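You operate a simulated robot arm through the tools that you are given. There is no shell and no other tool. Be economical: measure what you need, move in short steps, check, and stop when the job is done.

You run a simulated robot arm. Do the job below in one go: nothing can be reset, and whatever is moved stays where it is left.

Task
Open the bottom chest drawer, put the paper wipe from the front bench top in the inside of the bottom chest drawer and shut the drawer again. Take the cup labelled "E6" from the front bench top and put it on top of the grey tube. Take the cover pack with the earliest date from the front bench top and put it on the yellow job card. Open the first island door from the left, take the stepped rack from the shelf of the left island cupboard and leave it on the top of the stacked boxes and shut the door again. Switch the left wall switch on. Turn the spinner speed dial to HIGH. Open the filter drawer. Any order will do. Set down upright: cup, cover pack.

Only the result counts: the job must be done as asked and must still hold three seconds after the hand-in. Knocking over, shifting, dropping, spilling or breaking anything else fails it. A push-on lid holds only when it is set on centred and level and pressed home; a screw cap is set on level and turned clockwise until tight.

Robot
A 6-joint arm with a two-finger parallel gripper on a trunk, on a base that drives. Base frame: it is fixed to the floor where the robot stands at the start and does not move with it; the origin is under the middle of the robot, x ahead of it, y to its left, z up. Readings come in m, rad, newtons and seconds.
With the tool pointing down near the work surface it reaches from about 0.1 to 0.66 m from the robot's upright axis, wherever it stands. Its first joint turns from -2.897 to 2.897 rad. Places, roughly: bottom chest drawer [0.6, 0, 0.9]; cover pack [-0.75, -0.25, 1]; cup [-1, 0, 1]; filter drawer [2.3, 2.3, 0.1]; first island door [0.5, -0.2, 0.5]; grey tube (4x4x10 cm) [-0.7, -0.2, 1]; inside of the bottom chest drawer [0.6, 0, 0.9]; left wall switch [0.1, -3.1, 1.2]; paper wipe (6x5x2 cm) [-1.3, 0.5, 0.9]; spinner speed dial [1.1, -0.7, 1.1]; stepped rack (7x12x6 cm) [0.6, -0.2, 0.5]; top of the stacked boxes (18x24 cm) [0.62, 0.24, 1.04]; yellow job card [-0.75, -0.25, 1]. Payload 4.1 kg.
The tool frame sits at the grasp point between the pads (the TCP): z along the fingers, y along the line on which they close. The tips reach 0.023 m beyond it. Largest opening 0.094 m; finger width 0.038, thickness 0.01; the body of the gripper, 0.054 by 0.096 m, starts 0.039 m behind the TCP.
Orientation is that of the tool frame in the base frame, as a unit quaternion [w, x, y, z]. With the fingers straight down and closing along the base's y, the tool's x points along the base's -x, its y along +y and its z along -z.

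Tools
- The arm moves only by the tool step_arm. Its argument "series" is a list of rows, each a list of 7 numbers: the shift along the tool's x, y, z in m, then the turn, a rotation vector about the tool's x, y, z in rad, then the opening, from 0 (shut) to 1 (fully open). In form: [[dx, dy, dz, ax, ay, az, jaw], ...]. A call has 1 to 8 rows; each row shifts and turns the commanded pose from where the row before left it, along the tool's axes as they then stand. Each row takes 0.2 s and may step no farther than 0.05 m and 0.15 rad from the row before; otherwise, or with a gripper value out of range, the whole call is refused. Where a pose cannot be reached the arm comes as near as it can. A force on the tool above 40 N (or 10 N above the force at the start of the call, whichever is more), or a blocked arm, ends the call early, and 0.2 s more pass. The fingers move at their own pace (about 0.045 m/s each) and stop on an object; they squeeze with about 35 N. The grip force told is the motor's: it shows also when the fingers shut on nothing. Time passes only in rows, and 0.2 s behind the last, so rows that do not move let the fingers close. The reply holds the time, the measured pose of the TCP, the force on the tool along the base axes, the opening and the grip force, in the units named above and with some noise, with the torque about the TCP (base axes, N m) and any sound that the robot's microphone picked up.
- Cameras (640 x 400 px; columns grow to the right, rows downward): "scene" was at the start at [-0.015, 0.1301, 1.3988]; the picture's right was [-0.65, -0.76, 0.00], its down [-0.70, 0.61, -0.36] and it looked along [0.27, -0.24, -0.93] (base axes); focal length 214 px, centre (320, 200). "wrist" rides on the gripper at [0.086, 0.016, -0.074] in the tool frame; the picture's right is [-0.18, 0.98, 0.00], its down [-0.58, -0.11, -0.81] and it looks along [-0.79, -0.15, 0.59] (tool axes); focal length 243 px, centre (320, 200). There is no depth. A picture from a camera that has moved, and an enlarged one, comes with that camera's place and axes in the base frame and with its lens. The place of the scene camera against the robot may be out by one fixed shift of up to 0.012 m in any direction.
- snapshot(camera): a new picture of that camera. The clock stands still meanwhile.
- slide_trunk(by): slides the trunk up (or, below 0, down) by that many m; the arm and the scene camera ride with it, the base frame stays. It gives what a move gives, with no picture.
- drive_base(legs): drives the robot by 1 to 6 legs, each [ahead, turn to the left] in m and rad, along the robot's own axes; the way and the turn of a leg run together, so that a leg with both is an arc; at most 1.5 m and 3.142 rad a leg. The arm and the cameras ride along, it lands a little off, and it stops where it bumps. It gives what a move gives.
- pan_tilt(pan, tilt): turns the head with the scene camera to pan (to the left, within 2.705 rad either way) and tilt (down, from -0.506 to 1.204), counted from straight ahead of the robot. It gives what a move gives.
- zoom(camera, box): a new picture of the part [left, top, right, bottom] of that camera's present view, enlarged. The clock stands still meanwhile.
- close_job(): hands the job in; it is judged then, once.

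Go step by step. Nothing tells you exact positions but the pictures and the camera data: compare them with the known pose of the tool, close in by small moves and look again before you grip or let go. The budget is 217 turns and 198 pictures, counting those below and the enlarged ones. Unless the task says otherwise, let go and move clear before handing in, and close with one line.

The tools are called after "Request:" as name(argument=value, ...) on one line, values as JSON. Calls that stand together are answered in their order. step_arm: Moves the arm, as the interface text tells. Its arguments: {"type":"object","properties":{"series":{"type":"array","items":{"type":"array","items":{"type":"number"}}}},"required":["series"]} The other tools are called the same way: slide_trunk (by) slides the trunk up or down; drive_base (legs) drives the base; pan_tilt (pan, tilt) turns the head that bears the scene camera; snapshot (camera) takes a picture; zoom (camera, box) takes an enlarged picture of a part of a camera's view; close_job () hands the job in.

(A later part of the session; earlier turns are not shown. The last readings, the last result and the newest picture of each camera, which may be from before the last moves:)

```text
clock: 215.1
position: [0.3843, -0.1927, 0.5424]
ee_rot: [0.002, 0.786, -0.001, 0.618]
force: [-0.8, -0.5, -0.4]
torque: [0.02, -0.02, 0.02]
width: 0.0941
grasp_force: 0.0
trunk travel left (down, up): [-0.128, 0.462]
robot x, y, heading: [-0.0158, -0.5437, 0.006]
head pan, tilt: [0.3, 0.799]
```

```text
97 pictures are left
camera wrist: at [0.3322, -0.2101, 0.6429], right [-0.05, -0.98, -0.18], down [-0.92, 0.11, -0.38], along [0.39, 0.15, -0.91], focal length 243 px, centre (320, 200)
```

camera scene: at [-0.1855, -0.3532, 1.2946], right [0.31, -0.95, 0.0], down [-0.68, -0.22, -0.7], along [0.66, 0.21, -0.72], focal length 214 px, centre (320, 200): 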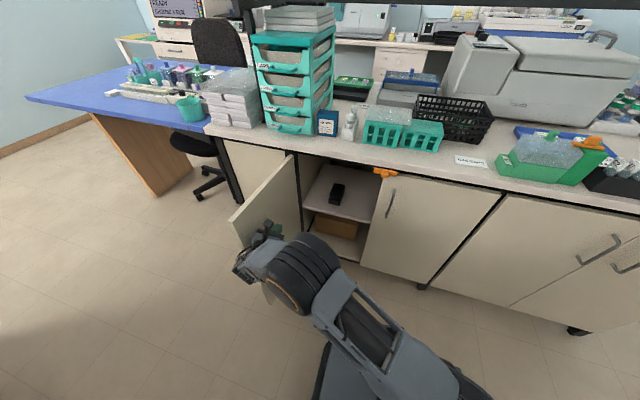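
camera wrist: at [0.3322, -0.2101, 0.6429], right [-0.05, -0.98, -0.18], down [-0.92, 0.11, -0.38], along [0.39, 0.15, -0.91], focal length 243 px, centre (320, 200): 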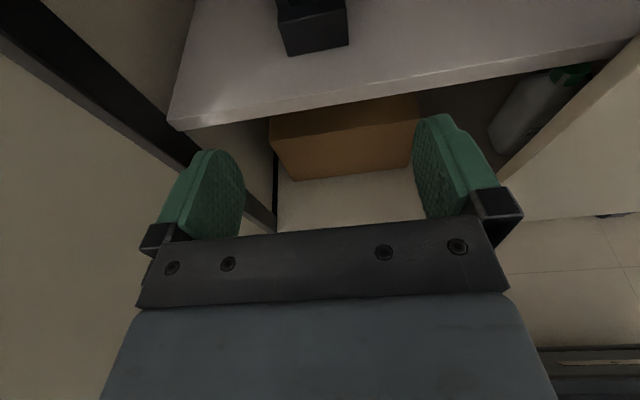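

Request:
step_arm(series=[[0.0107, -0.003, 0.044, 0, 0, 0, 1], [0.0107, 0, 0.044, 0, 0, 0, 1], [0.0107, 0, 0.044, 0, 0, 0, 1]])

Request:
snapshot(camera="wrist")

```text
clock: 215.9
position: [0.5194, -0.1878, 0.5393]
ee_rot: [0.001, 0.786, 0.0, 0.618]
force: [-0.2, 0.8, -0.1]
torque: [0.0, 0.01, -0.05]
width: 0.0941
grasp_force: 0.1
trunk travel left (down, up): [-0.128, 0.462]
robot x, y, heading: [-0.0161, -0.5428, 0.012]
head pan, tilt: [0.3, 0.799]
```

```text
96 pictures are left
camera wrist: at [0.4678, -0.2068, 0.6417], right [-0.05, -0.98, -0.18], down [-0.92, 0.11, -0.38], along [0.39, 0.15, -0.91], focal length 243 px, centre (320, 200)
```

wrist: 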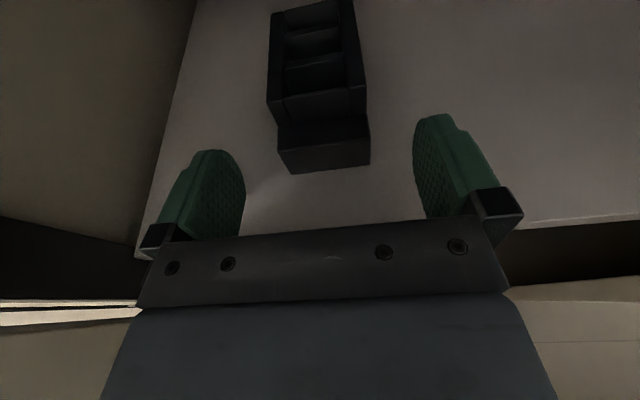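

Request:
step_arm(series=[[-0.0007, 0, 0.0439, 0, 0, 0, 1], [-0.0007, 0, 0.0439, 0, 0, 0, 1]])

Request:
snapshot(camera="wrist")

```text
clock: 216.5
position: [0.6056, -0.1908, 0.5197]
ee_rot: [0.001, 0.786, 0.0, 0.618]
force: [0.2, -0.2, -0.3]
torque: [0.01, 0.01, 0.0]
width: 0.0939
grasp_force: 0.0
trunk travel left (down, up): [-0.128, 0.462]
robot x, y, heading: [-0.0188, -0.5423, 0.007]
head pan, tilt: [0.3, 0.799]
```

```text
95 pictures are left
camera wrist: at [0.5533, -0.2079, 0.6205], right [-0.05, -0.98, -0.18], down [-0.92, 0.11, -0.38], along [0.39, 0.14, -0.91], focal length 243 px, centre (320, 200)
```

wrist: 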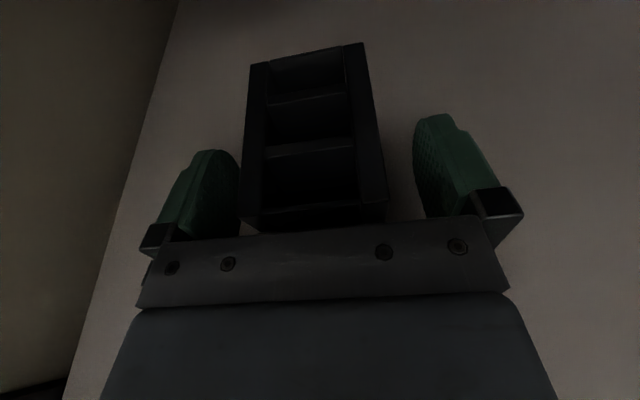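

Request:
step_arm(series=[[0, 0, 0, 0, 0, 0, 0.5], [0, 0, 0, 0, 0, 0, 0.5], [0, 0, 0, 0, 0, 0, 0.4], [0, 0, 0, 0, 0, 0, 0.4]])

Request:
step_arm(series=[[0.0194, 0, -0.0047, 0, 0, 0, 0.4], [0.0194, 0, -0.0047, 0, 0, 0, 0.4], [0.0194, 0, -0.0047, 0, 0, 0, 0.4]])

Request:
snapshot(camera="wrist")

```text
clock: 217.5
position: [0.605, -0.1902, 0.5191]
ee_rot: [0.001, 0.786, -0.001, 0.618]
force: [0.0, -0.1, 0.0]
torque: [0.02, -0.05, 0.02]
width: 0.0619
grasp_force: 34.7
trunk travel left (down, up): [-0.128, 0.462]
robot x, y, heading: [-0.0141, -0.5419, 0.011]
head pan, tilt: [0.3, 0.799]
```

```text
clock: 218.3
position: [0.6056, -0.1905, 0.5787]
ee_rot: [0.003, 0.786, -0.002, 0.619]
force: [0.5, 0.1, -1.8]
torque: [0.02, 0.0, -0.01]
width: 0.0618
grasp_force: 34.8
trunk travel left (down, up): [-0.128, 0.462]
robot x, y, heading: [-0.016, -0.5421, 0.009]
head pan, tilt: [0.3, 0.799]
```

```text
94 pictures are left
camera wrist: at [0.5533, -0.2077, 0.6806], right [-0.05, -0.98, -0.18], down [-0.92, 0.11, -0.38], along [0.39, 0.15, -0.91], focal length 243 px, centre (320, 200)
```

wrist: 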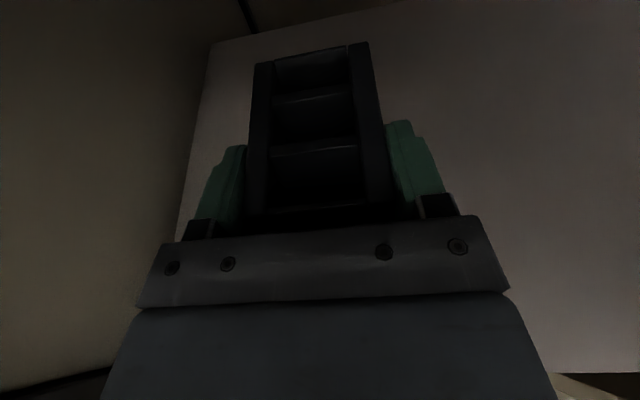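

Request:
drive_base(legs=[[-0.27, 0]])

Request:
slide_trunk(by=0.45)

Request:
pan_tilt(pan=0.6, tilt=0.7)

Request:
snapshot(camera="scene")

```text
clock: 220.2
position: [0.3388, -0.1914, 0.5802]
ee_rot: [0.001, 0.786, 0.0, 0.618]
force: [0.7, 0.4, -1.8]
torque: [0.02, -0.01, -0.05]
width: 0.062
grasp_force: 35.1
trunk travel left (down, up): [-0.128, 0.462]
robot x, y, heading: [-0.2835, -0.5449, 0.011]
head pan, tilt: [0.3, 0.799]
```

```text
refused: 0.45 is not a number from -0.4 to 0.4
```

```text
clock: 221.0
position: [0.3381, -0.1921, 0.5792]
ee_rot: [0.002, 0.786, -0.001, 0.618]
force: [0.5, -1.4, -1.3]
torque: [0.01, 0.03, -0.02]
width: 0.062
grasp_force: 35.0
trunk travel left (down, up): [-0.128, 0.462]
robot x, y, heading: [-0.2809, -0.5437, 0.01]
head pan, tilt: [0.6, 0.7]
```

```text
93 pictures are left
camera scene: at [-0.2723, -0.33, 1.1627], right [0.57, -0.82, 0.0], down [-0.53, -0.37, -0.76], along [0.63, 0.44, -0.64], focal length 214 px, centre (320, 200)
```

scene: 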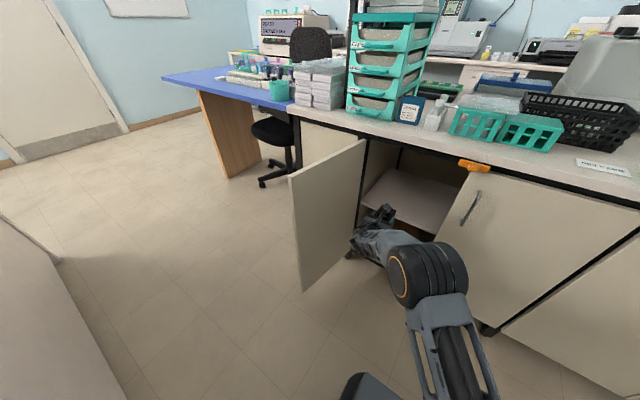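

Request:
slide_trunk(by=0.4)

Request:
step_arm(series=[[0.04, 0, -0.03, 0, 0, 0, 0.4], [0.04, 0, -0.03, 0, 0, 0, 0.4], [0.02, 0, -0.04, 0, 0, 0, 0.4]])

Request:
drive_base(legs=[[0.09, 0], [0, 1.561], [0.62, 0], [0, -1.571]])

Request:
snapshot(camera="wrist")

```text
clock: 224.8
position: [0.3375, -0.1907, 0.9786]
ee_rot: [0.002, 0.786, -0.001, 0.618]
force: [0.2, -0.2, -1.9]
torque: [-0.01, 0.06, 0.04]
width: 0.0617
grasp_force: 35.3
trunk travel left (down, up): [-0.528, 0.062]
robot x, y, heading: [-0.286, -0.5423, 0.012]
head pan, tilt: [0.6, 0.7]
```

```text
clock: 225.6
position: [0.2628, -0.1904, 1.1008]
ee_rot: [0.001, 0.786, 0.0, 0.618]
force: [0.7, -0.1, -1.6]
torque: [-0.02, 0.08, -0.03]
width: 0.0619
grasp_force: 35.6
trunk travel left (down, up): [-0.528, 0.062]
robot x, y, heading: [-0.2815, -0.5463, 0.01]
head pan, tilt: [0.6, 0.7]
```

```text
clock: 232.5
position: [-0.5322, 0.4057, 1.0974]
ee_rot: [-0.428, 0.562, 0.553, 0.441]
force: [2.5, -11.9, 1.7]
torque: [-0.02, 0.13, 0.3]
width: 0.0618
grasp_force: 35.1
trunk travel left (down, up): [-0.528, 0.062]
robot x, y, heading: [-0.1874, -0.1423, 1.56]
head pan, tilt: [0.6, 0.7]
stopped in leg 3: the force on the tool passed its limit at 129 N (the readings are from after the stop); the commanded pose is now the measured one
```

```text
92 pictures are left
camera wrist: at [-0.5165, 0.3531, 1.1988], right [0.98, -0.06, -0.17], down [-0.12, -0.92, -0.37], along [-0.14, 0.38, -0.91], focal length 243 px, centre (320, 200)
```

wrist: 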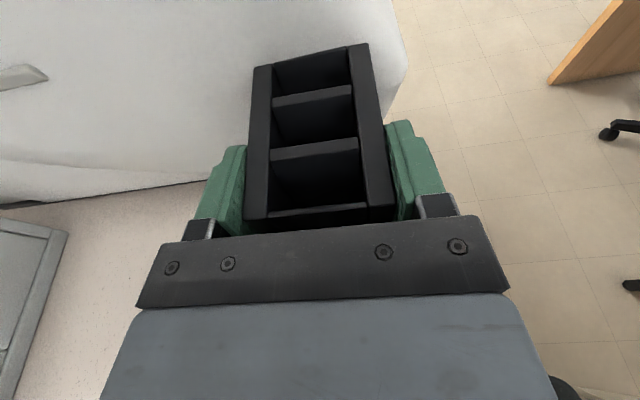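

The held rack nudged the big machine while driving; it is still firmly held. I back off, bring the hand in front of the robot and check.

Request:
drive_base(legs=[[-0.08, 0]])

Request:
snapshot(camera="wrist")

Request:
pan_tilt(pan=0.8, tilt=0.5)

Request:
snapshot(camera="scene")

```text
clock: 233.6
position: [-0.5319, 0.3246, 1.0967]
ee_rot: [-0.429, 0.562, 0.554, 0.44]
force: [0.1, 0.4, -1.6]
torque: [-0.01, 0.02, 0.04]
width: 0.0616
grasp_force: 34.7
trunk travel left (down, up): [-0.528, 0.062]
robot x, y, heading: [-0.1904, -0.2237, 1.554]
head pan, tilt: [0.6, 0.7]
```

```text
91 pictures are left
camera wrist: at [-0.5181, 0.2728, 1.1983], right [0.98, -0.06, -0.17], down [-0.12, -0.92, -0.37], along [-0.14, 0.38, -0.91], focal length 243 px, centre (320, 200)
```

wrist: 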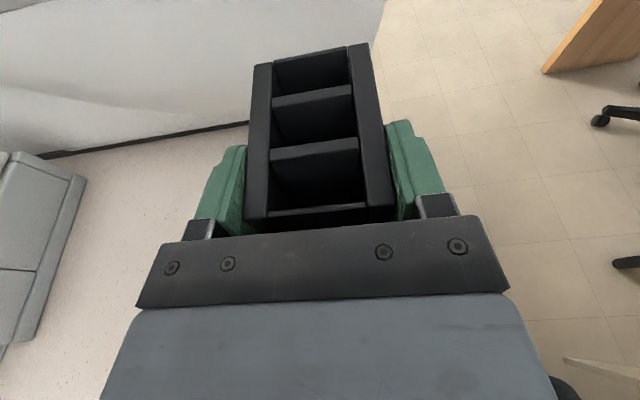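

```text
clock: 234.3
position: [-0.5322, 0.3261, 1.0968]
ee_rot: [-0.429, 0.562, 0.555, 0.439]
force: [0.5, 1.1, -2.6]
torque: [-0.01, 0.03, -0.01]
width: 0.0618
grasp_force: 35.1
trunk travel left (down, up): [-0.528, 0.062]
robot x, y, heading: [-0.1883, -0.2262, 1.559]
head pan, tilt: [0.799, 0.499]
```

```text
90 pictures are left
camera scene: at [-0.4177, -0.2164, 1.5804], right [0.71, 0.71, 0.0], down [0.34, -0.34, -0.88], along [-0.62, 0.62, -0.48], focal length 214 px, centre (320, 200)
```

scene: 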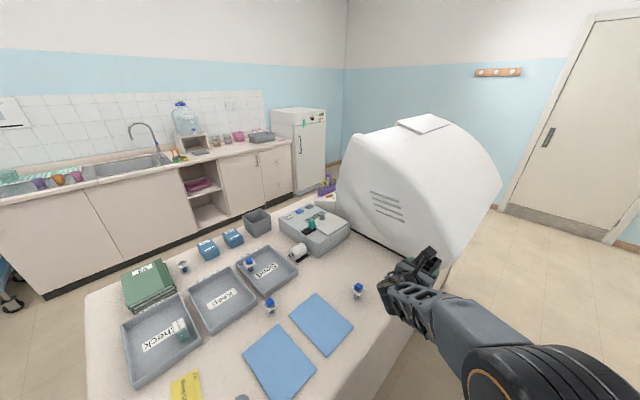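

Request:
step_arm(series=[[0, 0.045, 0, 0, 0, 0, 0.4], [0, 0.045, 0, 0, 0, 0, 0.4], [0, 0.045, 0, 0, 0, 0, 0.4], [0, 0.045, 0, 0, 0, 0, 0.4], [0, 0.04, -0.02, 0, 0, 0, 0.4]])

Request:
drive_base(legs=[[0.6, 0]])

```text
clock: 235.5
position: [-0.3133, 0.3041, 1.1046]
ee_rot: [-0.428, 0.563, 0.554, 0.44]
force: [0.9, 0.5, -2.0]
torque: [-0.04, 0.0, 0.0]
width: 0.0616
grasp_force: 35.3
trunk travel left (down, up): [-0.528, 0.062]
robot x, y, heading: [-0.1869, -0.2291, 1.557]
head pan, tilt: [0.799, 0.499]
```

```text
clock: 238.9
position: [-0.3056, 0.8968, 1.1038]
ee_rot: [-0.427, 0.563, 0.554, 0.44]
force: [0.7, -0.5, -2.1]
torque: [-0.03, -0.02, 0.01]
width: 0.0617
grasp_force: 34.9
trunk travel left (down, up): [-0.528, 0.062]
robot x, y, heading: [-0.1805, 0.3695, 1.558]
head pan, tilt: [0.799, 0.499]
```

Request:
drive_base(legs=[[0, -1.558], [0.1, 0]])

Request:
step_arm(series=[[0, 0.01, 0, -0.1133, 0, 0.0275, 0.4], [0, 0.01, 0, -0.1133, 0, 0.0275, 0.4], [0, 0.01, 0, -0.1133, 0, 0.0275, 0.4]])

Request:
pan_tilt(pan=-0.1, tilt=0.6)

Request:
snapshot(camera="scene")

Request:
snapshot(camera="wrist")

```text
clock: 243.8
position: [0.4471, 0.4938, 1.1037]
ee_rot: [0.008, 0.79, -0.005, 0.613]
force: [-0.3, 0.7, -1.8]
torque: [0.03, -0.01, 0.03]
width: 0.062
grasp_force: 35.0
trunk travel left (down, up): [-0.528, 0.062]
robot x, y, heading: [-0.0839, 0.3654, -0.015]
head pan, tilt: [0.799, 0.499]
```

```text
clock: 244.6
position: [0.4417, 0.4641, 1.1037]
ee_rot: [0.117, 0.775, -0.142, 0.604]
force: [0.9, 0.2, -1.3]
torque: [0.0, -0.03, 0.03]
width: 0.0619
grasp_force: 35.0
trunk travel left (down, up): [-0.528, 0.062]
robot x, y, heading: [-0.0817, 0.3701, -0.01]
head pan, tilt: [0.799, 0.499]
```

```text
clock: 245.8
position: [0.4436, 0.4644, 1.1052]
ee_rot: [0.117, 0.776, -0.142, 0.604]
force: [0.1, 0.0, -0.7]
torque: [-0.02, 0.01, -0.02]
width: 0.0621
grasp_force: 35.0
trunk travel left (down, up): [-0.528, 0.062]
robot x, y, heading: [-0.0788, 0.3694, -0.012]
head pan, tilt: [-0.099, 0.6]
```

```text
89 pictures are left
camera scene: at [-0.0484, 0.5254, 1.5714], right [-0.11, -0.99, 0.0], down [-0.56, 0.06, -0.83], along [0.82, -0.09, -0.56], focal length 214 px, centre (320, 200)
```

scene: 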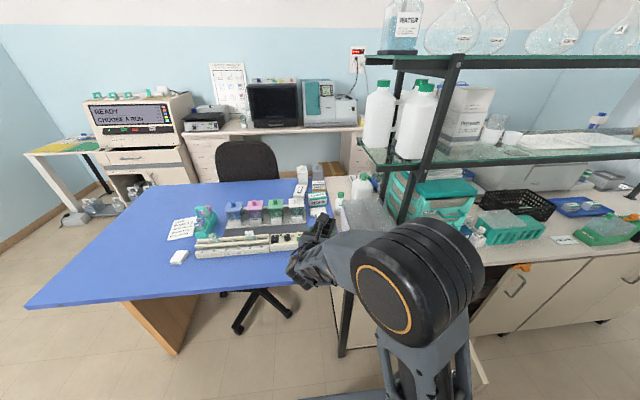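

```text
88 pictures are left
camera wrist: at [0.3896, 0.4663, 1.2067], right [-0.39, -0.9, -0.17], down [-0.82, 0.43, -0.37], along [0.41, -0.01, -0.91], focal length 243 px, centre (320, 200)
```

wrist: 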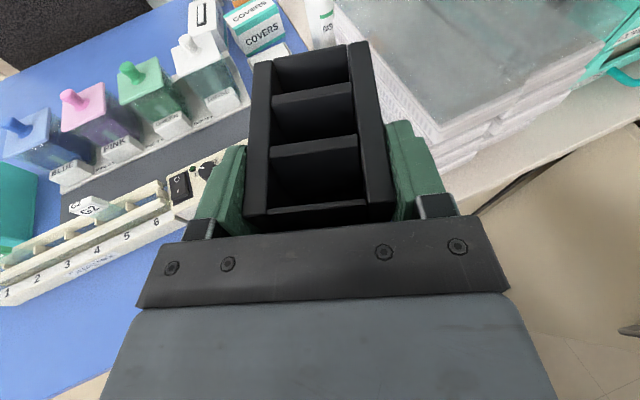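

Request:
step_arm(series=[[0.0081, 0.0255, 0.0334, 0, 0, 0, 0.4], [0.0081, 0.0255, 0.0334, 0, 0, 0, 0.4], [0.0081, 0.0255, 0.0334, 0, 0, 0, 0.4], [0.0081, 0.0255, 0.0334, 0, 0, 0, 0.4]])

Request:
snapshot(camera="wrist")

Request:
snapshot(camera="scene")

```text
clock: 246.8
position: [0.5355, 0.3164, 1.1039]
ee_rot: [0.116, 0.777, -0.141, 0.603]
force: [0.3, -0.2, -2.0]
torque: [0.0, 0.01, -0.02]
width: 0.0616
grasp_force: 34.9
trunk travel left (down, up): [-0.528, 0.062]
robot x, y, heading: [-0.0803, 0.3681, -0.01]
head pan, tilt: [-0.099, 0.6]
```

```text
87 pictures are left
camera wrist: at [0.4822, 0.3197, 1.2054], right [-0.4, -0.9, -0.17], down [-0.82, 0.43, -0.37], along [0.4, -0.01, -0.91], focal length 243 px, centre (320, 200)
```

wrist: 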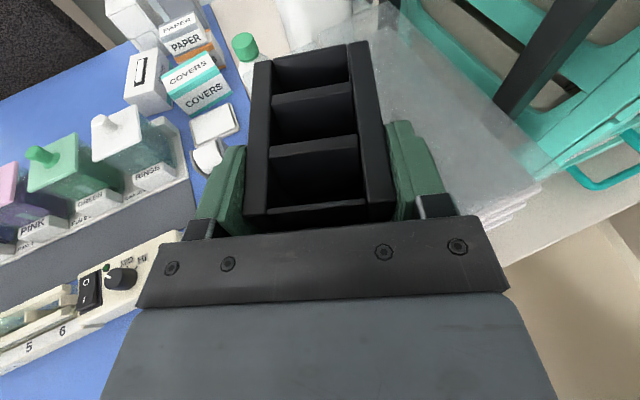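

```text
86 pictures are left
camera scene: at [-0.048, 0.5247, 1.5715], right [-0.11, -0.99, 0.0], down [-0.56, 0.06, -0.82], along [0.82, -0.09, -0.57], focal length 214 px, centre (320, 200)
```

scene: 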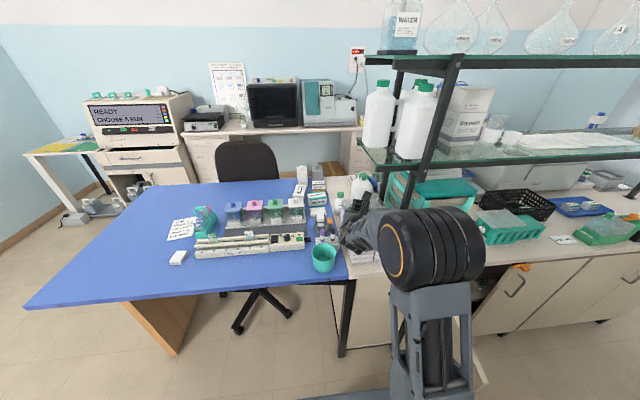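

Request:
step_arm(series=[[0.0078, 0.0168, 0.032, 0, 0, 0, 0.4], [0.0078, 0.0168, 0.032, 0, 0, 0, 0.4]])

Request:
snapshot(camera="wrist")

Request:
zoom(camera="scene", box=[310, 150, 430, 290])

```text
clock: 247.4
position: [0.5838, 0.2627, 1.1039]
ee_rot: [0.116, 0.776, -0.141, 0.603]
force: [0.7, -0.5, -1.4]
torque: [0.03, -0.03, -0.01]
width: 0.0616
grasp_force: 34.9
trunk travel left (down, up): [-0.528, 0.062]
robot x, y, heading: [-0.0824, 0.3663, -0.013]
head pan, tilt: [-0.099, 0.6]
```

```text
85 pictures are left
camera wrist: at [0.5306, 0.2662, 1.2057], right [-0.4, -0.9, -0.17], down [-0.82, 0.43, -0.37], along [0.4, -0.01, -0.91], focal length 243 px, centre (320, 200)
```

wrist: 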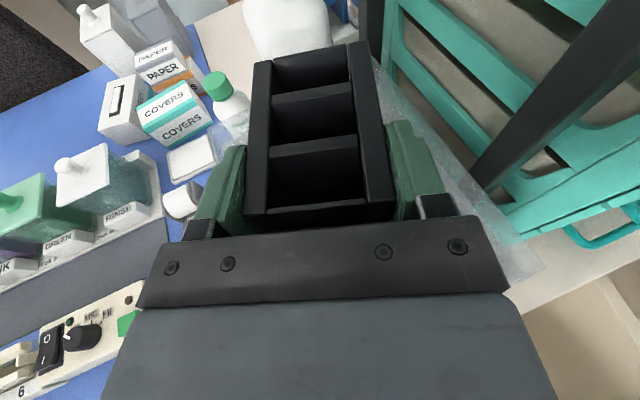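

```text
2.86 times, centred on (370, 220) of scene
camera zoom: at [-0.0478, 0.5246, 1.5715], right [-0.11, -0.99, 0.0], down [-0.56, 0.06, -0.82], along [0.82, -0.09, -0.57], focal length 613 px, centre (177, 143)
```

zoom: 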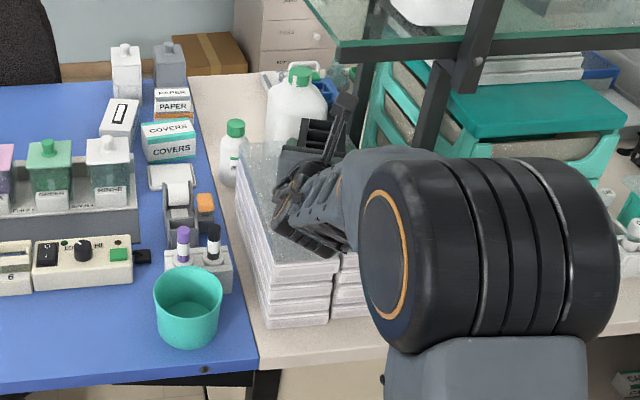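

Request:
step_arm(series=[[0.0025, 0.0092, 0.0095, 0, 0, 0, 0.4], [-0.0194, 0, 0.0047, 0, 0, 0, 0.4], [-0.0049, 0, 0.0012, 0, 0, 0, 0.4]])

Request:
snapshot(camera="wrist")

```text
clock: 248.2
position: [0.5895, 0.2524, 1.0783]
ee_rot: [0.116, 0.776, -0.141, 0.604]
force: [-0.4, -0.4, -0.9]
torque: [0.03, -0.01, -0.02]
width: 0.0617
grasp_force: 34.7
trunk travel left (down, up): [-0.528, 0.062]
robot x, y, heading: [-0.0812, 0.3674, -0.014]
head pan, tilt: [-0.099, 0.6]
```

```text
83 pictures are left
camera wrist: at [0.5358, 0.2547, 1.1806], right [-0.4, -0.9, -0.17], down [-0.82, 0.43, -0.37], along [0.41, -0.01, -0.91], focal length 243 px, centre (320, 200)
```

wrist: 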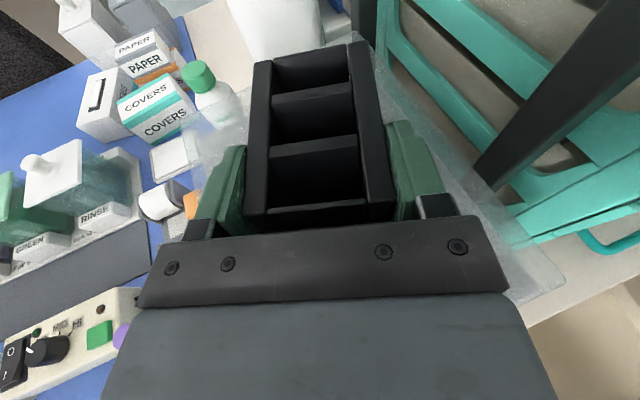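

Request:
step_arm(series=[[-0.0039, 0, 0.001, 0, 0, 0, 0.4], [-0.0029, 0, 0.0007, 0, 0, 0, 0.4]])

```text
clock: 248.8
position: [0.5885, 0.2519, 1.0734]
ee_rot: [0.116, 0.776, -0.141, 0.603]
force: [-0.3, -0.5, 0.7]
torque: [0.13, 0.07, -0.02]
width: 0.0618
grasp_force: 35.2
trunk travel left (down, up): [-0.528, 0.062]
robot x, y, heading: [-0.0813, 0.369, -0.014]
head pan, tilt: [-0.099, 0.6]
```

Request:
step_arm(series=[[-0.0019, 0, 0.0005, 0, 0, 0, 0.4], [0, 0, 0, 0, 0, 0, 0.4]])

```text
clock: 249.4
position: [0.5891, 0.2518, 1.0729]
ee_rot: [0.116, 0.774, -0.142, 0.606]
force: [2.1, -0.7, 14.0]
torque: [0.61, 0.33, -0.07]
width: 0.0617
grasp_force: 35.1
trunk travel left (down, up): [-0.528, 0.062]
robot x, y, heading: [-0.0836, 0.3682, -0.011]
head pan, tilt: [-0.099, 0.6]
```

Contact (14 N): the rack is standing on the boxes. I let go and back out.

Request:
step_arm(series=[[0, 0, 0, 0, 0, 0, 0.8], [0, 0, 0, 0, 0, 0, 1], [0, 0, 0, 0, 0, 0, 1], [0.004, 0, -0.015, 0, 0, 0, 1], [0, 0, -0.04, 0, 0, 0, 1], [0, 0, -0.045, 0, 0, 0, 1]])

Request:
snapshot(camera="wrist")

Request:
zoom(camera="scene", box=[310, 150, 430, 290])

```text
clock: 250.8
position: [0.5008, 0.2872, 1.0987]
ee_rot: [0.116, 0.776, -0.141, 0.604]
force: [0.3, 0.8, -0.5]
torque: [0.02, 0.0, -0.02]
width: 0.0941
grasp_force: 0.0
trunk travel left (down, up): [-0.528, 0.062]
robot x, y, heading: [-0.0814, 0.3685, -0.01]
head pan, tilt: [-0.099, 0.6]
```

```text
82 pictures are left
camera wrist: at [0.4472, 0.2894, 1.2], right [-0.4, -0.9, -0.17], down [-0.82, 0.43, -0.37], along [0.41, -0.01, -0.91], focal length 243 px, centre (320, 200)
```

wrist: 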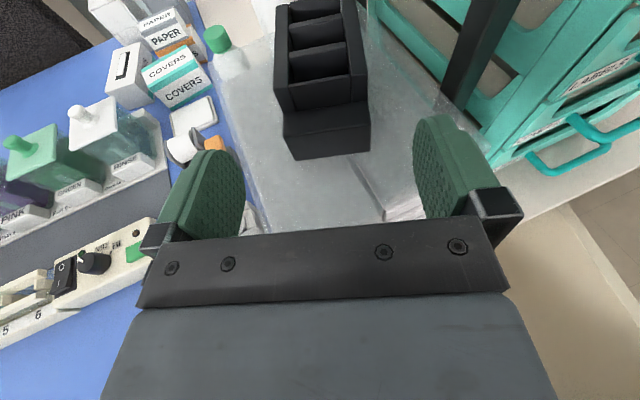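

```text
2.86 times, centred on (370, 220) of scene
camera zoom: at [-0.0491, 0.5254, 1.5714], right [-0.11, -0.99, 0.0], down [-0.56, 0.06, -0.83], along [0.82, -0.09, -0.56], focal length 613 px, centre (177, 143)
```

zoom: 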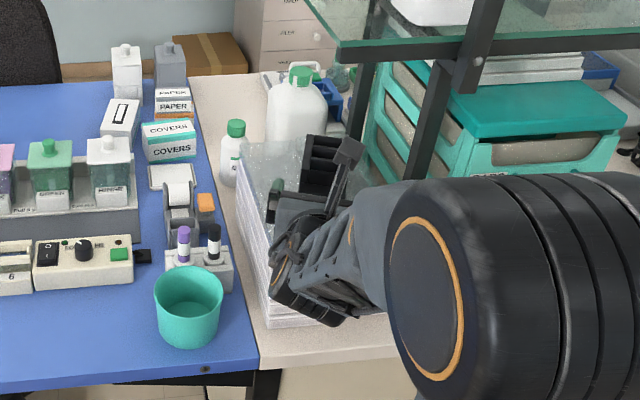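

Request:
step_arm(series=[[0, -0.01, -0.045, 0, 0, 0, 0.5], [0.02, -0.01, -0.04, 0, 0, 0, 0], [0.02, -0.01, -0.04, 0, 0, 0, 0]])

Request:
drive_base(legs=[[-0.12, 0]])

Request:
pan_tilt(pan=-0.5, tilt=0.9)

Request:
snapshot(camera="scene")

```text
clock: 251.6
position: [0.4054, 0.3551, 1.1672]
ee_rot: [0.115, 0.776, -0.14, 0.604]
force: [-0.8, -0.3, -0.6]
torque: [-0.03, -0.03, 0.02]
width: 0.0241
grasp_force: 0.2
trunk travel left (down, up): [-0.528, 0.062]
robot x, y, heading: [-0.0841, 0.3713, -0.014]
head pan, tilt: [-0.099, 0.6]
```

```text
clock: 252.9
position: [0.288, 0.3562, 1.1662]
ee_rot: [0.116, 0.776, -0.141, 0.604]
force: [-0.5, 0.2, 0.6]
torque: [-0.02, -0.04, -0.03]
width: 0.0001
grasp_force: 35.2
trunk travel left (down, up): [-0.528, 0.062]
robot x, y, heading: [-0.1994, 0.369, -0.007]
head pan, tilt: [-0.099, 0.6]
```

```text
clock: 253.7
position: [0.2866, 0.3563, 1.1672]
ee_rot: [0.116, 0.776, -0.141, 0.604]
force: [-0.4, -0.7, 0.7]
torque: [-0.01, 0.01, -0.02]
width: 0.0001
grasp_force: 35.3
trunk travel left (down, up): [-0.528, 0.062]
robot x, y, heading: [-0.1998, 0.3687, -0.013]
head pan, tilt: [-0.499, 0.901]
```

```text
80 pictures are left
camera scene: at [-0.1887, 0.4996, 1.5467], right [-0.49, -0.87, 0.0], down [-0.68, 0.38, -0.62], along [0.54, -0.3, -0.78], focal length 214 px, centre (320, 200)
```

scene: 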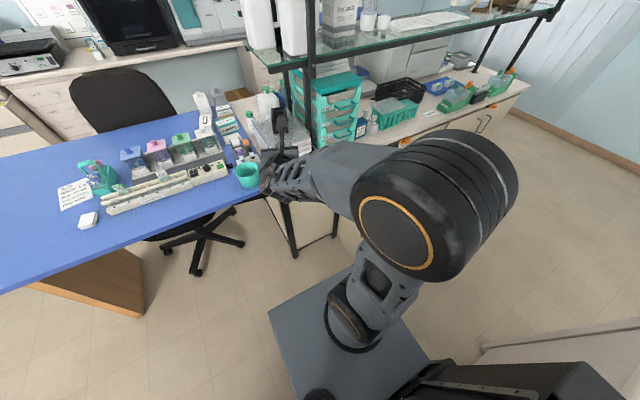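

Request:
step_arm(series=[[0, 0, 0, -0.146, 0, 0.0354, 0], [0, 0, 0, -0.146, 0, 0.0354, 0], [0, 0, 0, -0.146, 0, 0.0354, 0], [0, 0, 0, -0.146, 0, 0.0354, 0], [0, 0, 0, -0.146, 0, 0.0354, 0], [0, 0, 0, -0.146, 0, 0.0354, 0], [0, 0, 0, -0.146, 0, 0.0354, 0]])

Request:
snapshot(camera="wrist")

```text
clock: 255.3
position: [0.2883, 0.3571, 1.166]
ee_rot: [0.408, 0.597, -0.51, 0.466]
force: [-0.6, 0.3, -0.2]
torque: [-0.02, 0.02, -0.01]
width: 0.0005
grasp_force: 34.9
trunk travel left (down, up): [-0.528, 0.062]
robot x, y, heading: [-0.1976, 0.37, -0.008]
head pan, tilt: [-0.499, 0.901]
```

```text
79 pictures are left
camera wrist: at [0.2657, 0.4047, 1.2671], right [-0.98, -0.1, -0.17], down [-0.03, 0.92, -0.38], along [0.19, -0.37, -0.91], focal length 243 px, centre (320, 200)
```

wrist: 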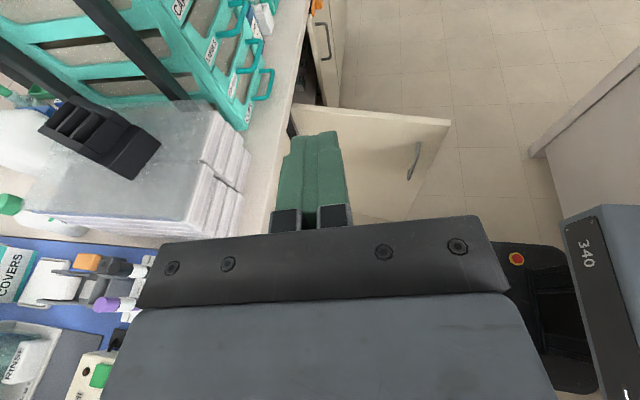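

Request:
step_arm(series=[[0.0068, 0.0289, 0.0281, 0, 0, 0, 0], [0.0068, 0.0289, 0.0281, 0, 0, 0, 0], [0.0068, 0.0289, 0.0281, 0, 0, 0, 0], [0.0068, 0.0289, 0.0281, 0, 0, 0, 0], [0.0068, 0.0289, 0.0281, 0, 0, 0, 0]])

Request:
slide_trunk(by=-0.4)

Request:
snapshot(camera="wrist")

```text
clock: 256.5
position: [0.1679, 0.1923, 1.1683]
ee_rot: [0.408, 0.597, -0.509, 0.467]
force: [-0.4, 0.1, 0.1]
torque: [0.0, 0.02, 0.01]
width: 0.0002
grasp_force: 34.7
trunk travel left (down, up): [-0.528, 0.062]
robot x, y, heading: [-0.1955, 0.3731, -0.011]
head pan, tilt: [-0.499, 0.901]
```

```text
clock: 260.4
position: [0.169, 0.1936, 0.7682]
ee_rot: [0.409, 0.597, -0.509, 0.467]
force: [-0.9, 0.5, 0.7]
torque: [-0.01, 0.03, -0.02]
width: 0.0
grasp_force: 34.6
trunk travel left (down, up): [-0.128, 0.462]
robot x, y, heading: [-0.1999, 0.37, -0.014]
head pan, tilt: [-0.499, 0.901]
```

```text
78 pictures are left
camera wrist: at [0.146, 0.241, 0.8699], right [-0.98, -0.11, -0.17], down [-0.03, 0.92, -0.38], along [0.19, -0.37, -0.91], focal length 243 px, centre (320, 200)
```

wrist: 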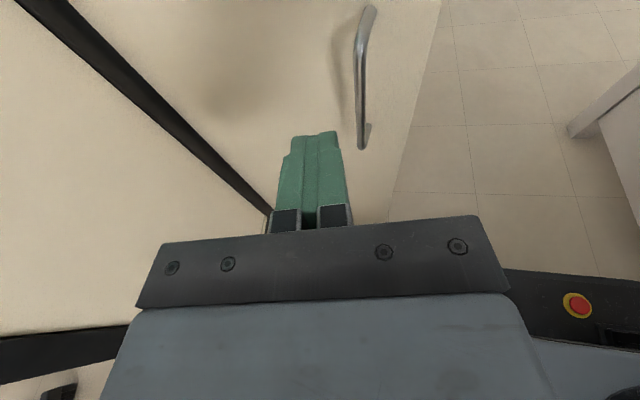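

Request:
step_arm(series=[[0.0105, 0.0077, 0.0431, 0, 0, 0, 0], [0.0105, 0.0077, 0.0431, 0, 0, 0, 0], [0.0105, 0.0077, 0.0431, 0, 0, 0, 0], [0.0105, 0.0077, 0.0431, 0, 0, 0, 0], [0.0105, 0.0077, 0.0431, 0, 0, 0, 0], [0.0105, 0.0077, 0.0431, 0, 0, 0, 0]])

Request:
snapshot(camera="wrist")

```text
clock: 261.8
position: [0.1644, -0.0764, 0.772]
ee_rot: [0.407, 0.598, -0.507, 0.468]
force: [4.8, 1.7, 1.6]
torque: [0.0, -0.09, 0.08]
width: 0.0002
grasp_force: 35.0
trunk travel left (down, up): [-0.128, 0.462]
robot x, y, heading: [-0.2005, 0.3697, -0.011]
head pan, tilt: [-0.499, 0.901]
```

```text
77 pictures are left
camera wrist: at [0.1411, -0.0283, 0.8729], right [-0.98, -0.11, -0.17], down [-0.04, 0.92, -0.38], along [0.2, -0.37, -0.91], focal length 243 px, centre (320, 200)
```

wrist: 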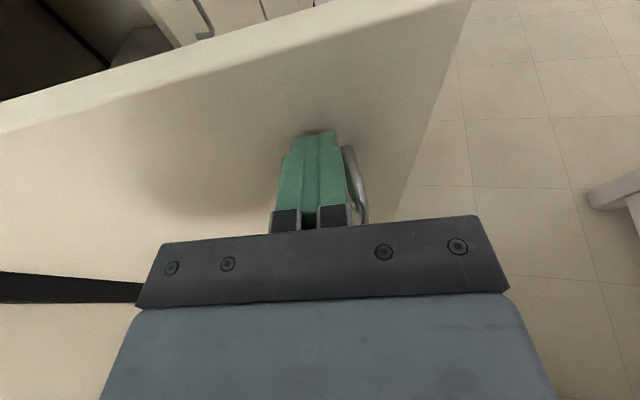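

Request:
step_arm(series=[[0.0091, -0.0187, 0.0377, 0, 0, 0, 0], [0.0091, -0.0187, 0.0377, 0, 0, 0, 0], [0.0091, -0.0187, 0.0377, 0, 0, 0, 0]])

Request:
snapshot(camera="wrist")

```text
clock: 262.6
position: [0.2352, -0.184, 0.7703]
ee_rot: [0.408, 0.598, -0.509, 0.467]
force: [-0.1, 0.5, 0.5]
torque: [0.02, 0.01, 0.01]
width: 0.0
grasp_force: 35.1
trunk travel left (down, up): [-0.128, 0.462]
robot x, y, heading: [-0.1967, 0.3706, -0.007]
head pan, tilt: [-0.499, 0.901]
```

```text
76 pictures are left
camera wrist: at [0.2129, -0.1364, 0.8706], right [-0.98, -0.11, -0.17], down [-0.03, 0.92, -0.38], along [0.19, -0.37, -0.91], focal length 243 px, centre (320, 200)
```

wrist: 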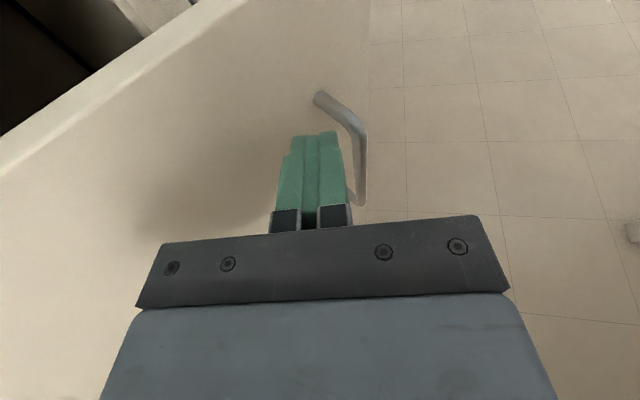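

Request:
step_arm(series=[[0.0082, -0.0245, 0.0337, 0, 0, 0, 0], [0.0082, -0.0245, 0.0337, 0, 0, 0, 0], [0.0082, -0.0245, 0.0337, 0, 0, 0, 0]])

Request:
snapshot(camera="wrist")

```text
clock: 263.4
position: [0.3228, -0.2707, 0.7738]
ee_rot: [0.407, 0.596, -0.507, 0.47]
force: [-0.6, 1.1, 4.9]
torque: [0.27, 0.05, 0.1]
width: 0.0001
grasp_force: 34.4
out of reach, approached as far as the arm can: row 3
trunk travel left (down, up): [-0.128, 0.462]
robot x, y, heading: [-0.1996, 0.3701, -0.014]
head pan, tilt: [-0.499, 0.901]
```

```text
75 pictures are left
camera wrist: at [0.3002, -0.2219, 0.8739], right [-0.98, -0.11, -0.17], down [-0.03, 0.92, -0.38], along [0.2, -0.37, -0.91], focal length 243 px, centre (320, 200)
```

wrist: 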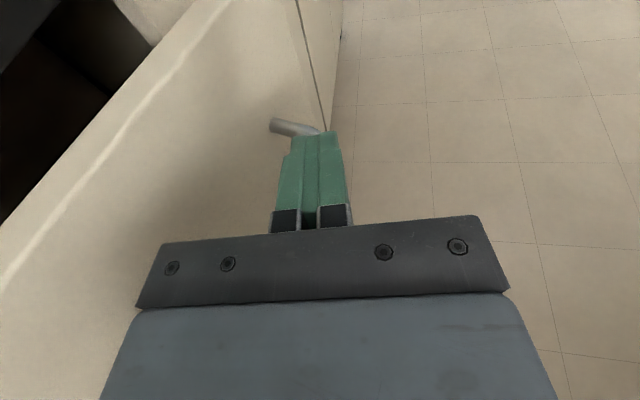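

Request:
drive_base(legs=[[0.06, 0]])

Request:
snapshot(camera="wrist")

```text
clock: 264.3
position: [0.3836, -0.2738, 0.7683]
ee_rot: [0.407, 0.597, -0.509, 0.467]
force: [0.5, -0.4, -0.6]
torque: [0.03, 0.0, 0.01]
width: 0.0
grasp_force: 34.6
trunk travel left (down, up): [-0.128, 0.462]
robot x, y, heading: [-0.1367, 0.3673, -0.009]
head pan, tilt: [-0.499, 0.901]
```

```text
74 pictures are left
camera wrist: at [0.3612, -0.2258, 0.8692], right [-0.98, -0.1, -0.17], down [-0.03, 0.92, -0.38], along [0.19, -0.37, -0.91], focal length 243 px, centre (320, 200)
```

wrist: 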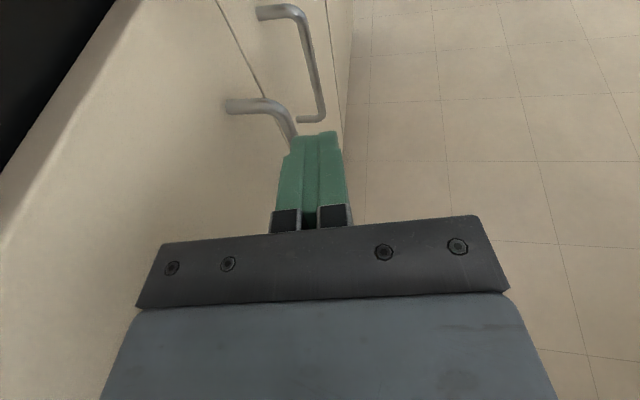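

Request:
step_arm(series=[[0, -0.012, 0.002, 0, 0, 0, 0], [0, -0.012, 0.002, 0, 0, 0, 0], [0, -0.012, 0.002, 0, 0, 0, 0]])

Request:
snapshot(camera="wrist")

```text
clock: 265.1
position: [0.4089, -0.2525, 0.7574]
ee_rot: [0.407, 0.597, -0.508, 0.467]
force: [-0.7, 0.6, -0.2]
torque: [-0.02, -0.02, 0.02]
width: 0.0001
grasp_force: 35.3
out of reach, approached as far as the arm can: row 1, 2, 3
trunk travel left (down, up): [-0.128, 0.462]
robot x, y, heading: [-0.1353, 0.3702, -0.016]
head pan, tilt: [-0.499, 0.901]
```

```text
73 pictures are left
camera wrist: at [0.3859, -0.2048, 0.8589], right [-0.98, -0.1, -0.17], down [-0.03, 0.92, -0.38], along [0.19, -0.37, -0.91], focal length 243 px, centre (320, 200)
```

wrist: 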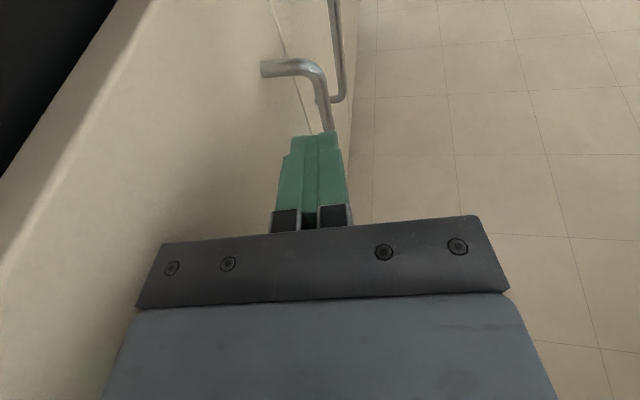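

Request:
drive_base(legs=[[0.03, 0]])

Request:
snapshot(camera="wrist")

```text
clock: 265.9
position: [0.413, -0.2578, 0.7583]
ee_rot: [0.412, 0.592, -0.517, 0.461]
force: [-5.1, 2.8, -0.2]
torque: [-0.11, -0.12, 0.27]
width: 0.0
grasp_force: 34.5
trunk travel left (down, up): [-0.128, 0.462]
robot x, y, heading: [-0.1268, 0.3662, -0.015]
head pan, tilt: [-0.499, 0.901]
stopped in leg 1: the robot was blocked; the commanded pose is now the measured one
```

```text
72 pictures are left
camera wrist: at [0.3919, -0.2102, 0.859], right [-0.98, -0.08, -0.17], down [-0.01, 0.93, -0.38], along [0.19, -0.37, -0.91], focal length 243 px, centre (320, 200)
```

wrist: 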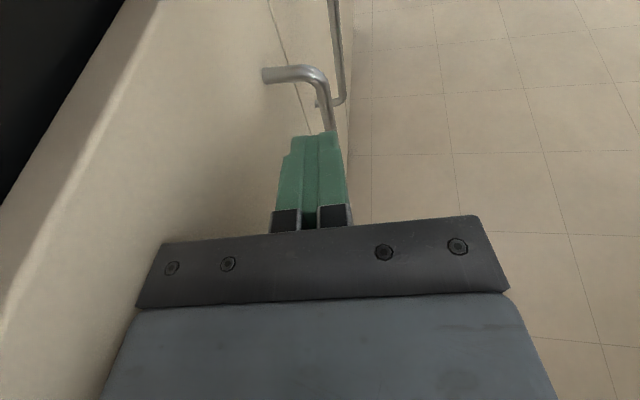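

Request:
drive_base(legs=[[-0.09, 0]])

Request:
slide_trunk(by=0.4)

Request:
pan_tilt(pan=-0.9, tilt=0.7)

Request:
snapshot(camera="scene")

Request:
snapshot(camera="wrist")

```text
clock: 267.1
position: [0.3227, -0.2574, 0.7568]
ee_rot: [0.412, 0.593, -0.515, 0.462]
force: [-1.0, 0.1, 0.5]
torque: [0.01, -0.02, 0.01]
width: 0.0
grasp_force: 34.6
trunk travel left (down, up): [-0.128, 0.462]
robot x, y, heading: [-0.2168, 0.3685, -0.017]
head pan, tilt: [-0.499, 0.901]
```

```text
clock: 270.9
position: [0.3225, -0.2568, 1.1577]
ee_rot: [0.413, 0.592, -0.517, 0.46]
force: [0.0, -1.1, -0.3]
torque: [0.03, 0.02, 0.02]
width: 0.0
grasp_force: 35.6
trunk travel left (down, up): [-0.528, 0.062]
robot x, y, heading: [-0.2197, 0.3693, -0.02]
head pan, tilt: [-0.499, 0.901]
```

```text
clock: 271.8
position: [0.3217, -0.257, 1.158]
ee_rot: [0.413, 0.592, -0.517, 0.461]
force: [0.1, 0.5, -0.1]
torque: [-0.02, 0.0, -0.01]
width: 0.0
grasp_force: 35.1
trunk travel left (down, up): [-0.528, 0.062]
robot x, y, heading: [-0.2139, 0.3708, -0.018]
head pan, tilt: [-0.901, 0.7]
```

```text
71 pictures are left
camera scene: at [-0.2182, 0.4699, 1.5628], right [-0.79, -0.61, 0.0], down [-0.39, 0.51, -0.76], along [0.46, -0.61, -0.64], focal length 214 px, centre (320, 200)
```

scene: 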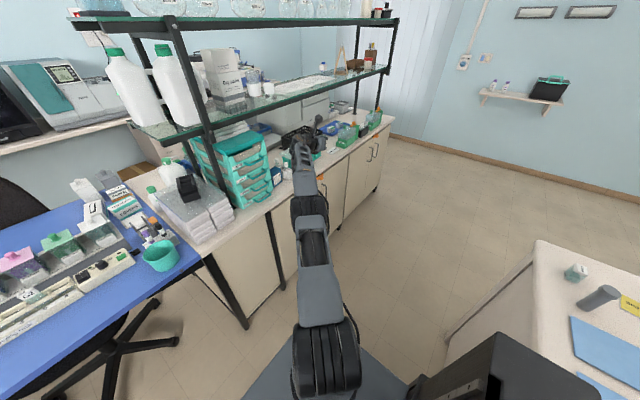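

```text
70 pictures are left
camera wrist: at [0.301, -0.2088, 1.2585], right [-0.98, -0.08, -0.17], down [-0.01, 0.93, -0.38], along [0.19, -0.37, -0.91], focal length 243 px, centre (320, 200)
```

wrist: 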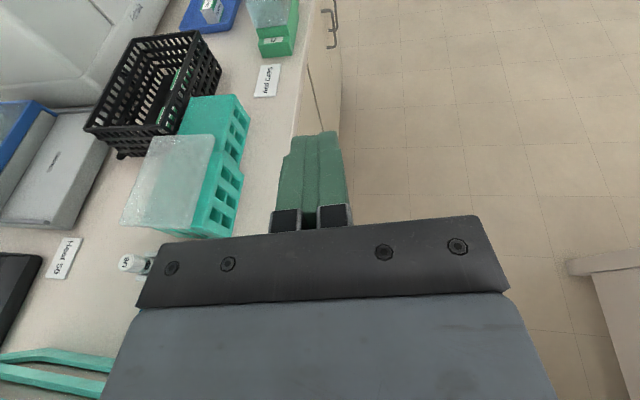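

Now to the front bench. First I bring the tool to vertical with the camera inboard, then turn the robot round to face that bench.

Request:
step_arm(series=[[0, 0, 0, 0, -0.148, 0, 0.5], [0, 0, 0, 0, -0.148, 0, 0.5], [0, 0, 0, 0, -0.148, 0, 0.5], [0, 0, 0, 0, -0.148, 0, 0.5], [0, 0, 0, 0, -0.148, 0, 0.5], [0, 0, 0, 0, -0.148, 0, 0.5], [0, 0, 0, 0, -0.148, 0, 0.5], [0, 0, 0, 0, -0.148, 0, 0.5]])

Request:
step_arm(series=[[0, 0, 0, 0, -0.146, 0, 0.5], [-0.0443, 0.0039, 0, 0, 0, 0.15, 0.5], [-0.0432, 0.0105, 0, 0, 0, 0.15, 0.5], [-0.0411, 0.0168, 0, 0, 0, 0.15, 0.5], [-0.0381, 0.0227, 0, 0, 0, 0.15, 0.5], [-0.0343, 0.0283, 0, 0, 0, 0.15, 0.5], [-0.0298, 0.0331, 0, 0, 0, 0.15, 0.5], [-0.0244, 0.0371, 0, 0, 0, 0.15, 0.5]])

Request:
step_arm(series=[[-0.0186, 0.0403, 0, 0, 0, 0.15, 0.8], [-0.0124, 0.0427, 0, 0, 0, 0.15, 0.8], [-0.0058, 0.044, 0, 0, 0, 0.15, 0.8], [0.0008, 0.0444, 0, 0, 0, 0.15, 0.8], [0.0074, 0.0438, 0, 0, 0, 0.15, 0.8]])

```text
clock: 273.6
position: [0.2384, -0.1431, 1.1095]
ee_rot: [0.053, 0.75, -0.657, 0.052]
force: [0.0, 0.0, 1.0]
torque: [-0.02, 0.0, 0.02]
width: 0.047
grasp_force: 0.1
out of reach, approached as far as the arm can: row 1, 2, 3, 4, 5, 6, 7, 8
trunk travel left (down, up): [-0.528, 0.062]
robot x, y, heading: [-0.215, 0.3667, -0.016]
head pan, tilt: [-0.901, 0.7]
```

```text
clock: 275.4
position: [0.1609, 0.1788, 1.1017]
ee_rot: [-0.007, -0.318, 0.948, 0.0]
force: [-0.7, -1.1, -0.7]
torque: [-0.01, 0.0, -0.02]
width: 0.0472
grasp_force: 0.1
out of reach, approached as far as the arm can: row 1
trunk travel left (down, up): [-0.528, 0.062]
robot x, y, heading: [-0.215, 0.3663, -0.02]
head pan, tilt: [-0.901, 0.7]
```

```text
clock: 276.6
position: [0.111, 0.3934, 1.1014]
ee_rot: [-0.007, 0.052, 0.999, -0.003]
force: [0.6, 0.0, 0.0]
torque: [0.02, 0.01, 0.02]
width: 0.0753
grasp_force: 0.1
trunk travel left (down, up): [-0.528, 0.062]
robot x, y, heading: [-0.2153, 0.3671, -0.017]
head pan, tilt: [-0.901, 0.7]
```

Request:
drive_base(legs=[[0, -1.55], [0.5, 0], [0, -1.571], [0.09, 0]])

Request:
pan_tilt(pan=0.2, tilt=0.8)

Request:
snapshot(camera="scene")

Request:
snapshot(camera="wrist")

```text
clock: 287.8
position: [-0.6258, -0.1655, 1.1025]
ee_rot: [-0.002, 1.0, -0.027, 0.006]
force: [0.0, 0.5, -1.2]
torque: [0.03, -0.01, 0.0]
width: 0.0751
grasp_force: 0.1
trunk travel left (down, up): [-0.528, 0.062]
robot x, y, heading: [-0.2999, -0.129, -3.119]
head pan, tilt: [-0.901, 0.7]
```

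```text
clock: 289.1
position: [-0.6251, -0.166, 1.1025]
ee_rot: [-0.002, 1.0, -0.027, 0.006]
force: [0.5, -0.4, 0.9]
torque: [0.0, 0.02, 0.01]
width: 0.0749
grasp_force: 0.1
trunk travel left (down, up): [-0.528, 0.062]
robot x, y, heading: [-0.2965, -0.1324, -3.114]
head pan, tilt: [0.201, 0.799]
```

```text
69 pictures are left
camera scene: at [-0.3111, -0.3125, 1.5545], right [-0.23, 0.97, 0.0], down [0.7, 0.16, -0.7], along [-0.68, -0.16, -0.72], focal length 214 px, centre (320, 200)
```

scene: 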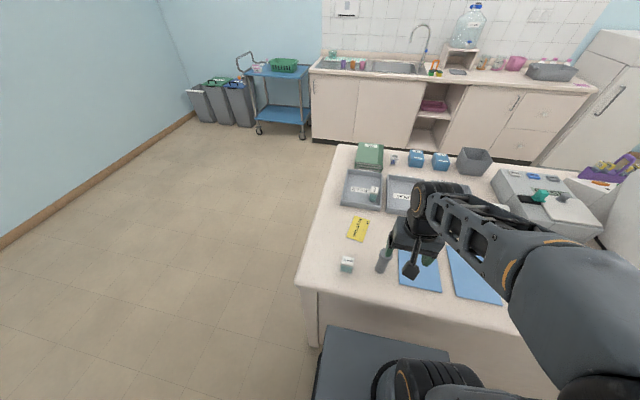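

```text
68 pictures are left
camera wrist: at [-0.5407, -0.1897, 1.1775], right [-0.24, -0.97, -0.01], down [-0.58, 0.14, 0.8], along [-0.78, 0.19, -0.6], focal length 243 px, centre (320, 200)
```

wrist: 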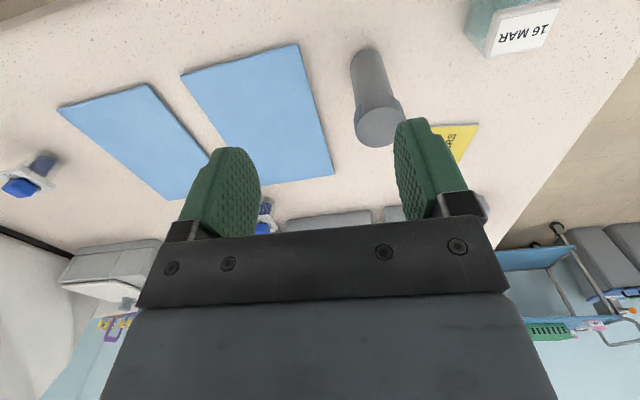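

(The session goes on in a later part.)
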